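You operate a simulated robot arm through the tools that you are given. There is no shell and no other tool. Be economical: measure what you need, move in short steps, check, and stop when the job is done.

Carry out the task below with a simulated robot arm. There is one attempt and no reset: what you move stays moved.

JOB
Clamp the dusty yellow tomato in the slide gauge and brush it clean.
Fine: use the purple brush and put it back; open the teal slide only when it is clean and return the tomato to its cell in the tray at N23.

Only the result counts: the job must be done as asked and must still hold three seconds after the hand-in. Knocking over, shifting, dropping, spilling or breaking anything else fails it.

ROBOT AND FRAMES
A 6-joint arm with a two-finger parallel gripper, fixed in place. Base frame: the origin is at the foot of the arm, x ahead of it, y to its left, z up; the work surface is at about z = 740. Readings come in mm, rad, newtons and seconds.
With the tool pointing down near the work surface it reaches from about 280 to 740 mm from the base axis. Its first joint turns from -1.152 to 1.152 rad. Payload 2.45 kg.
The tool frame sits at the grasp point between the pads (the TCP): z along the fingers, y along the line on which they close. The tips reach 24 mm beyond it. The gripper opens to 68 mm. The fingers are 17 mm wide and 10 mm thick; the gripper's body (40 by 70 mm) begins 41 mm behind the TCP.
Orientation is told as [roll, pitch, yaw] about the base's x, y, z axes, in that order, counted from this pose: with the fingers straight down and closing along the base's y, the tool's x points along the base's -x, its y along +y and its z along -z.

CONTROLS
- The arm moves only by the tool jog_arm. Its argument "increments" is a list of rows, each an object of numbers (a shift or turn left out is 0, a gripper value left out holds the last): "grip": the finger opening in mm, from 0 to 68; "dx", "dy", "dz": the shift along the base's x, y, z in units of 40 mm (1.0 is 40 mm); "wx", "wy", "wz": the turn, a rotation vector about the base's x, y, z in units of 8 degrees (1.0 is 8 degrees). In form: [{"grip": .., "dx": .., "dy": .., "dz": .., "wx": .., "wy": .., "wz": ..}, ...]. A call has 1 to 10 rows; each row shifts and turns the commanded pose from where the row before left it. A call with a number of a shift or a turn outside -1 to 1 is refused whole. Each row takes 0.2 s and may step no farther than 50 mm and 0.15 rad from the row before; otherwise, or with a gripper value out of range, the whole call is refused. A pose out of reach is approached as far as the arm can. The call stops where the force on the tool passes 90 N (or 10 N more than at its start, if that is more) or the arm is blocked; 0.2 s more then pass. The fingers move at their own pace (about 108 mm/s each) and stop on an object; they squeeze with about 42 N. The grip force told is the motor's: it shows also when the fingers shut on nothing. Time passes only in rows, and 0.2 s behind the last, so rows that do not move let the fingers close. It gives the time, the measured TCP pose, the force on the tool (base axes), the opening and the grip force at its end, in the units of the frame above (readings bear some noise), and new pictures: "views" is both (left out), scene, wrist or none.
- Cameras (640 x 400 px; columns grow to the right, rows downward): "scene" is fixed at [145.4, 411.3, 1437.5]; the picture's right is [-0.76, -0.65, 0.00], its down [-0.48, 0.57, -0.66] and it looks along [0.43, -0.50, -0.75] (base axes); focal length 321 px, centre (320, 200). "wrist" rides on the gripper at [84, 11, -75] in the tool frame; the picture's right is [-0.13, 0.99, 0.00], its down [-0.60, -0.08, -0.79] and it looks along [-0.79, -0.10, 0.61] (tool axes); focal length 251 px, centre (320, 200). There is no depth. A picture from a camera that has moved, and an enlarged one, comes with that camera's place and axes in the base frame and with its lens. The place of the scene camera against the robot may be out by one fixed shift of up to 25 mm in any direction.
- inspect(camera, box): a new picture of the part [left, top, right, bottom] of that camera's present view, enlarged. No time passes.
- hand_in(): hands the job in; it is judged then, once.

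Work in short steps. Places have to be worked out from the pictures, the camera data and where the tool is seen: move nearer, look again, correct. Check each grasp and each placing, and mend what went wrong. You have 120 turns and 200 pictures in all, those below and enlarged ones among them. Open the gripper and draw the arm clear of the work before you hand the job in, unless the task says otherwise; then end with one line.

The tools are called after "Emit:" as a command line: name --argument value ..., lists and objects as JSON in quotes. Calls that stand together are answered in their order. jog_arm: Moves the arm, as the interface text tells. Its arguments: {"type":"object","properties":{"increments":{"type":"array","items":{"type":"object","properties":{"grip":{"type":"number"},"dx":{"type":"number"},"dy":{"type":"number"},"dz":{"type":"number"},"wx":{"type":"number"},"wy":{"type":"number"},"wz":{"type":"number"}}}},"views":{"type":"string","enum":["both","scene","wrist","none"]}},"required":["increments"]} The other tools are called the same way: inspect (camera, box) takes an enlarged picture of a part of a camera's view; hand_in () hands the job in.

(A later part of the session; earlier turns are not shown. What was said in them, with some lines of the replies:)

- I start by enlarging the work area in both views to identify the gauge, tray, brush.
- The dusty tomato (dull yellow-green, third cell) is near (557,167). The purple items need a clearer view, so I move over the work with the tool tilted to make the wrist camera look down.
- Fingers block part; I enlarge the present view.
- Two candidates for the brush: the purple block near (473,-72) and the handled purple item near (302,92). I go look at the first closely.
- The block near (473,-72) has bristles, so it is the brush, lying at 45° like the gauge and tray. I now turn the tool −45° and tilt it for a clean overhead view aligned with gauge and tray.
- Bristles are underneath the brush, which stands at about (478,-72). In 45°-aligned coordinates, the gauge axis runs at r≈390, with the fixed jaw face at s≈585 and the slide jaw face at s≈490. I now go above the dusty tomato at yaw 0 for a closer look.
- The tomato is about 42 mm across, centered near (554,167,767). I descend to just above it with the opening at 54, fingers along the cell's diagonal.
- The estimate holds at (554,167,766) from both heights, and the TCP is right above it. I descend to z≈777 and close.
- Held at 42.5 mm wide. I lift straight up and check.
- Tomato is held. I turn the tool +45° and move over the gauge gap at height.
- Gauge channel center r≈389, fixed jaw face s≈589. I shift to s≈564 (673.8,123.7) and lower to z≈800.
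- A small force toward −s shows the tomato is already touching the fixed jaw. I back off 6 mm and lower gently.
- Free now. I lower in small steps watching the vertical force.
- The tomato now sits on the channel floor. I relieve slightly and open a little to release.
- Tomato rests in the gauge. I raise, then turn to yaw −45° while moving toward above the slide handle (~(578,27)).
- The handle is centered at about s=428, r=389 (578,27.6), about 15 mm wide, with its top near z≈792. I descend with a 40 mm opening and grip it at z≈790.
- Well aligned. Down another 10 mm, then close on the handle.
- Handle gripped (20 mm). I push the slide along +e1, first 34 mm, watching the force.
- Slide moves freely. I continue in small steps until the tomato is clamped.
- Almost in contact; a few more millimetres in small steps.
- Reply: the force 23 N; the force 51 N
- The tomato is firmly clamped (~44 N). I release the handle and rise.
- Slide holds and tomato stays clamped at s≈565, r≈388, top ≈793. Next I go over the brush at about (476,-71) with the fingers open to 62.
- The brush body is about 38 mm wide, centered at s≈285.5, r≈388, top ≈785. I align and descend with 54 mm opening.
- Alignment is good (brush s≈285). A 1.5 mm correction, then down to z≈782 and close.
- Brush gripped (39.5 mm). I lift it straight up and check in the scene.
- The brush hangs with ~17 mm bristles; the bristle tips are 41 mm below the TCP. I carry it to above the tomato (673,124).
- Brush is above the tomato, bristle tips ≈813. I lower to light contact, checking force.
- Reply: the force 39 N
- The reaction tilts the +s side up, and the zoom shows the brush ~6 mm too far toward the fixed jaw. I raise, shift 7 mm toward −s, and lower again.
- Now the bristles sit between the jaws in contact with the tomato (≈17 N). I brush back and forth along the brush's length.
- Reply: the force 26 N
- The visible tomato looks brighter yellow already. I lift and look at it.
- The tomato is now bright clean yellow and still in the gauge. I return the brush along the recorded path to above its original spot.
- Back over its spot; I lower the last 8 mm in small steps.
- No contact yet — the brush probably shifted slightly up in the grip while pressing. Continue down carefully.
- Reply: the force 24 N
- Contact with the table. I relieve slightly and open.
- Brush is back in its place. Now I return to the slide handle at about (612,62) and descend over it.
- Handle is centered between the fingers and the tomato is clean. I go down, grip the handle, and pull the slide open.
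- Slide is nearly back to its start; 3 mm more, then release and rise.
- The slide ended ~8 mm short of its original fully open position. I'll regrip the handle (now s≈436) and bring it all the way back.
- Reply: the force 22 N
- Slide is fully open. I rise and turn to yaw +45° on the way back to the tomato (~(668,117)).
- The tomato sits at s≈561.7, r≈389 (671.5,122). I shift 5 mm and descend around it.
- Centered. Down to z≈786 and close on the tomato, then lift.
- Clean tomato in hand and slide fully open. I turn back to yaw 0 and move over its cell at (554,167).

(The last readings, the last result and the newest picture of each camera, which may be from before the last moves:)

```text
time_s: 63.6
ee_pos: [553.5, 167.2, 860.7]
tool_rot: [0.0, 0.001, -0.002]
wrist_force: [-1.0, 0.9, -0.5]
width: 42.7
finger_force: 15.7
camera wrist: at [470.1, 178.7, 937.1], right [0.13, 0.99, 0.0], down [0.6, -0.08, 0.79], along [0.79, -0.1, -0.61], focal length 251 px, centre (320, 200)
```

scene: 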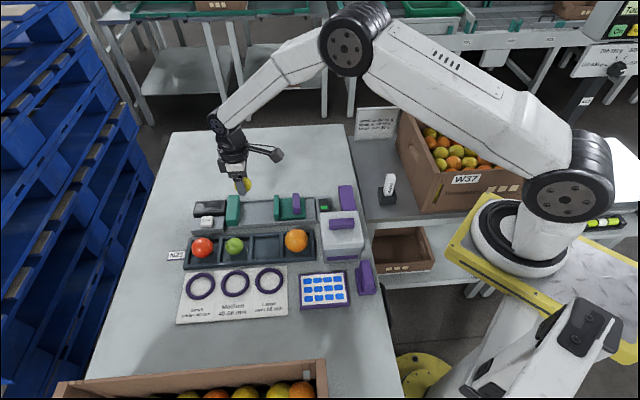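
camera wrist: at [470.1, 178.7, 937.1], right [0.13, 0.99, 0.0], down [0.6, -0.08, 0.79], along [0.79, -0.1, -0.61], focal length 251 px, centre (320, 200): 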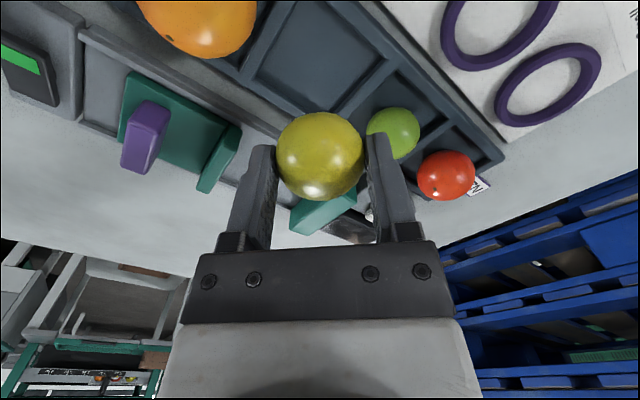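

In position; descend to just above the original height.

Emit:
jog_arm --increments '[{"dz": -0.7}, {"dz": -0.7}, {"dz": -0.45}, {"dz": 0}]' --views "both"

Emit:
jog_arm --increments '[{"dz": -0.12}, {"dz": 0}]' --views "none"

```text
time_s: 64.6
ee_pos: [552.1, 167.9, 789.2]
tool_rot: [0.0, 0.001, -0.002]
wrist_force: [0.4, 0.0, -1.4]
width: 42.8
finger_force: 16.2
camera wrist: at [468.8, 179.0, 864.4], right [0.13, 0.99, 0.0], down [0.6, -0.08, 0.79], along [0.79, -0.1, -0.61], focal length 251 px, centre (320, 200)
```

scene: 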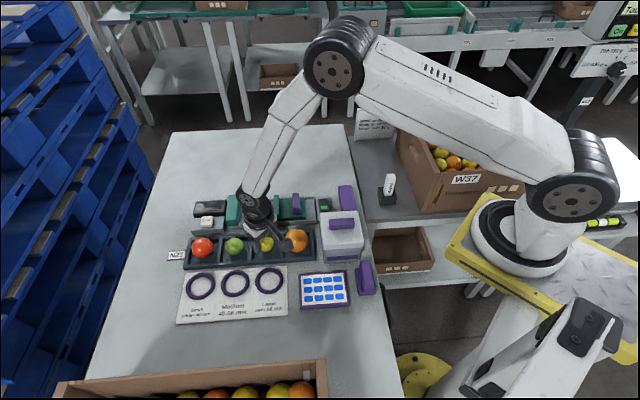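
wrist: 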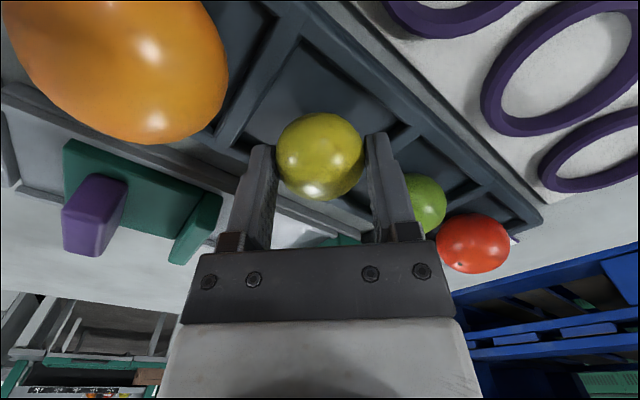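

```text
time_s: 65.2
ee_pos: [552.4, 167.7, 783.9]
tool_rot: [-0.001, -0.001, 0.0]
wrist_force: [0.4, 0.6, 0.3]
width: 42.6
finger_force: 15.9
```

Emit:
jog_arm --increments '[{"dz": -0.08}, {"dz": 0}]' --views "none"

```text
time_s: 65.8
ee_pos: [553.5, 168.1, 781.1]
tool_rot: [0.0, -0.001, 0.0]
wrist_force: [-1.2, -0.7, -0.3]
width: 42.5
finger_force: 16.4
```

Emit:
jog_arm --increments '[{"dz": -0.05}, {"dz": 0}]' --views "none"

```text
time_s: 66.4
ee_pos: [553.7, 166.8, 779.3]
tool_rot: [0.002, -0.003, 0.0]
wrist_force: [-4.9, 0.8, 16.1]
width: 42.8
finger_force: 15.9
```

Contact with the cell floor. I release gently and rise.

Emit:
jog_arm --increments '[{"dz": 0.03, "grip": 44}, {"grip": 49}, {"grip": 54}, {"dz": 0}, {"dz": 0.5}, {"dz": 0.9}, {"dz": 1}, {"dz": 1}]' --views "both"

Emit:
inspect --camera "scene" --box '[160, 170, 400, 320]'

Emit:
inspect --camera "wrist" --box '[200, 0, 440, 150]'

```text
time_s: 68.2
ee_pos: [554.7, 164.3, 915.4]
tool_rot: [0.0, -0.002, 0.0]
wrist_force: [-0.3, -0.3, -0.3]
width: 54.0
finger_force: 0.2
camera wrist: at [471.5, 176.7, 992.0], right [0.13, 0.99, 0.0], down [0.6, -0.08, 0.79], along [0.79, -0.1, -0.61], focal length 251 px, centre (320, 200)
```

scene: 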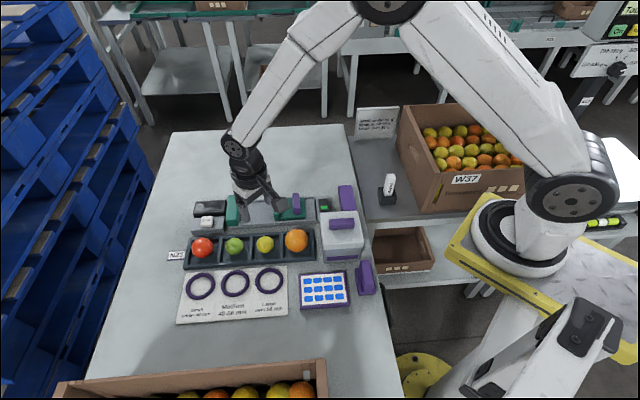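
wrist: 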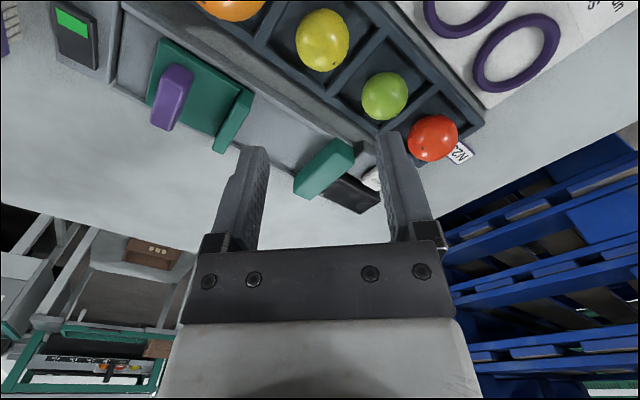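

```text
2.67 times, centred on (280, 245) of scene
camera zoom: at [145.4, 411.3, 1437.5], right [-0.76, -0.65, 0.0], down [-0.48, 0.57, -0.66], along [0.43, -0.5, -0.75], focal length 855 px, centre (427, 80)
```

zoom: 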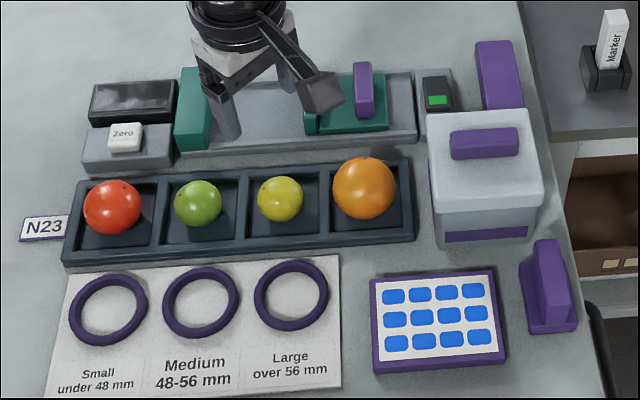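

```text
2.67 times, centred on (320, 75) of wrist
camera zoom: at [471.5, 176.7, 992.0], right [0.13, 0.99, 0.0], down [0.6, -0.08, 0.79], along [0.79, -0.1, -0.61], focal length 670 px, centre (320, 533)
```

zoom: 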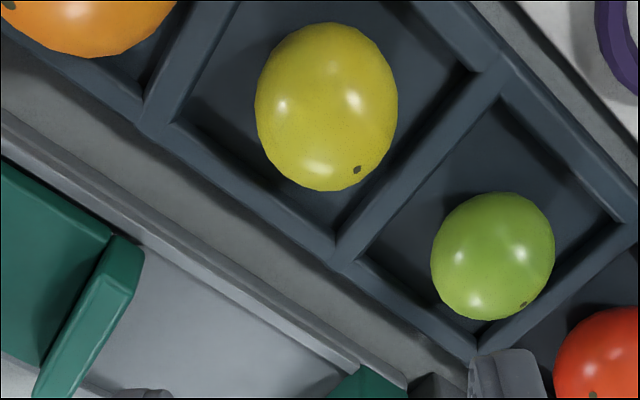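

Clean tomato is in its cell, slide open, brush back, all else unmoved. I draw the arm up and back clear.

Emit:
jog_arm --increments '[{"grip": 68, "dz": 0.9}, {"dz": 0.9}, {"dx": -0.8, "dy": -0.6, "dz": 0.5}, {"dx": -0.8, "dy": -0.6, "dz": 0.5}, {"dx": -0.8, "dy": -0.6, "dz": 0.5}, {"dz": 0}]' --views "scene"

```text
time_s: 69.6
ee_pos: [456.5, 94.8, 1047.1]
tool_rot: [-0.001, -0.001, -0.001]
wrist_force: [0.3, 0.1, 0.8]
width: 67.9
finger_force: 0.1
```

scene: 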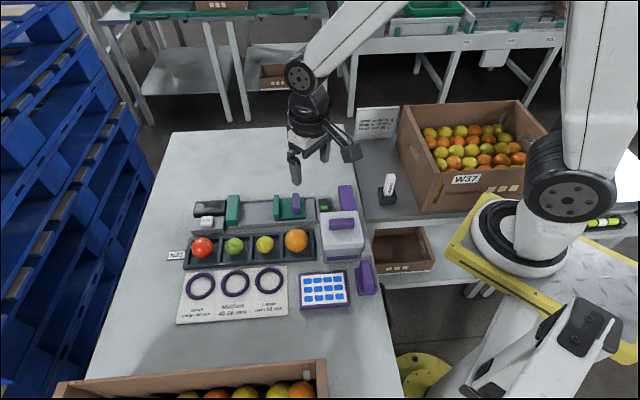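

The arm is clear and everything is in place, so I hand in.

Emit:
hand_in

```text
The job is handed in.
```

I handed the job in: the yellow tomato was clamped, brushed clean with the purple brush, and put back in its cell in tray N23. The brush is back in its place, the teal slide is open, and the arm is clear; the slide had drifted open about 3 mm during brushing.
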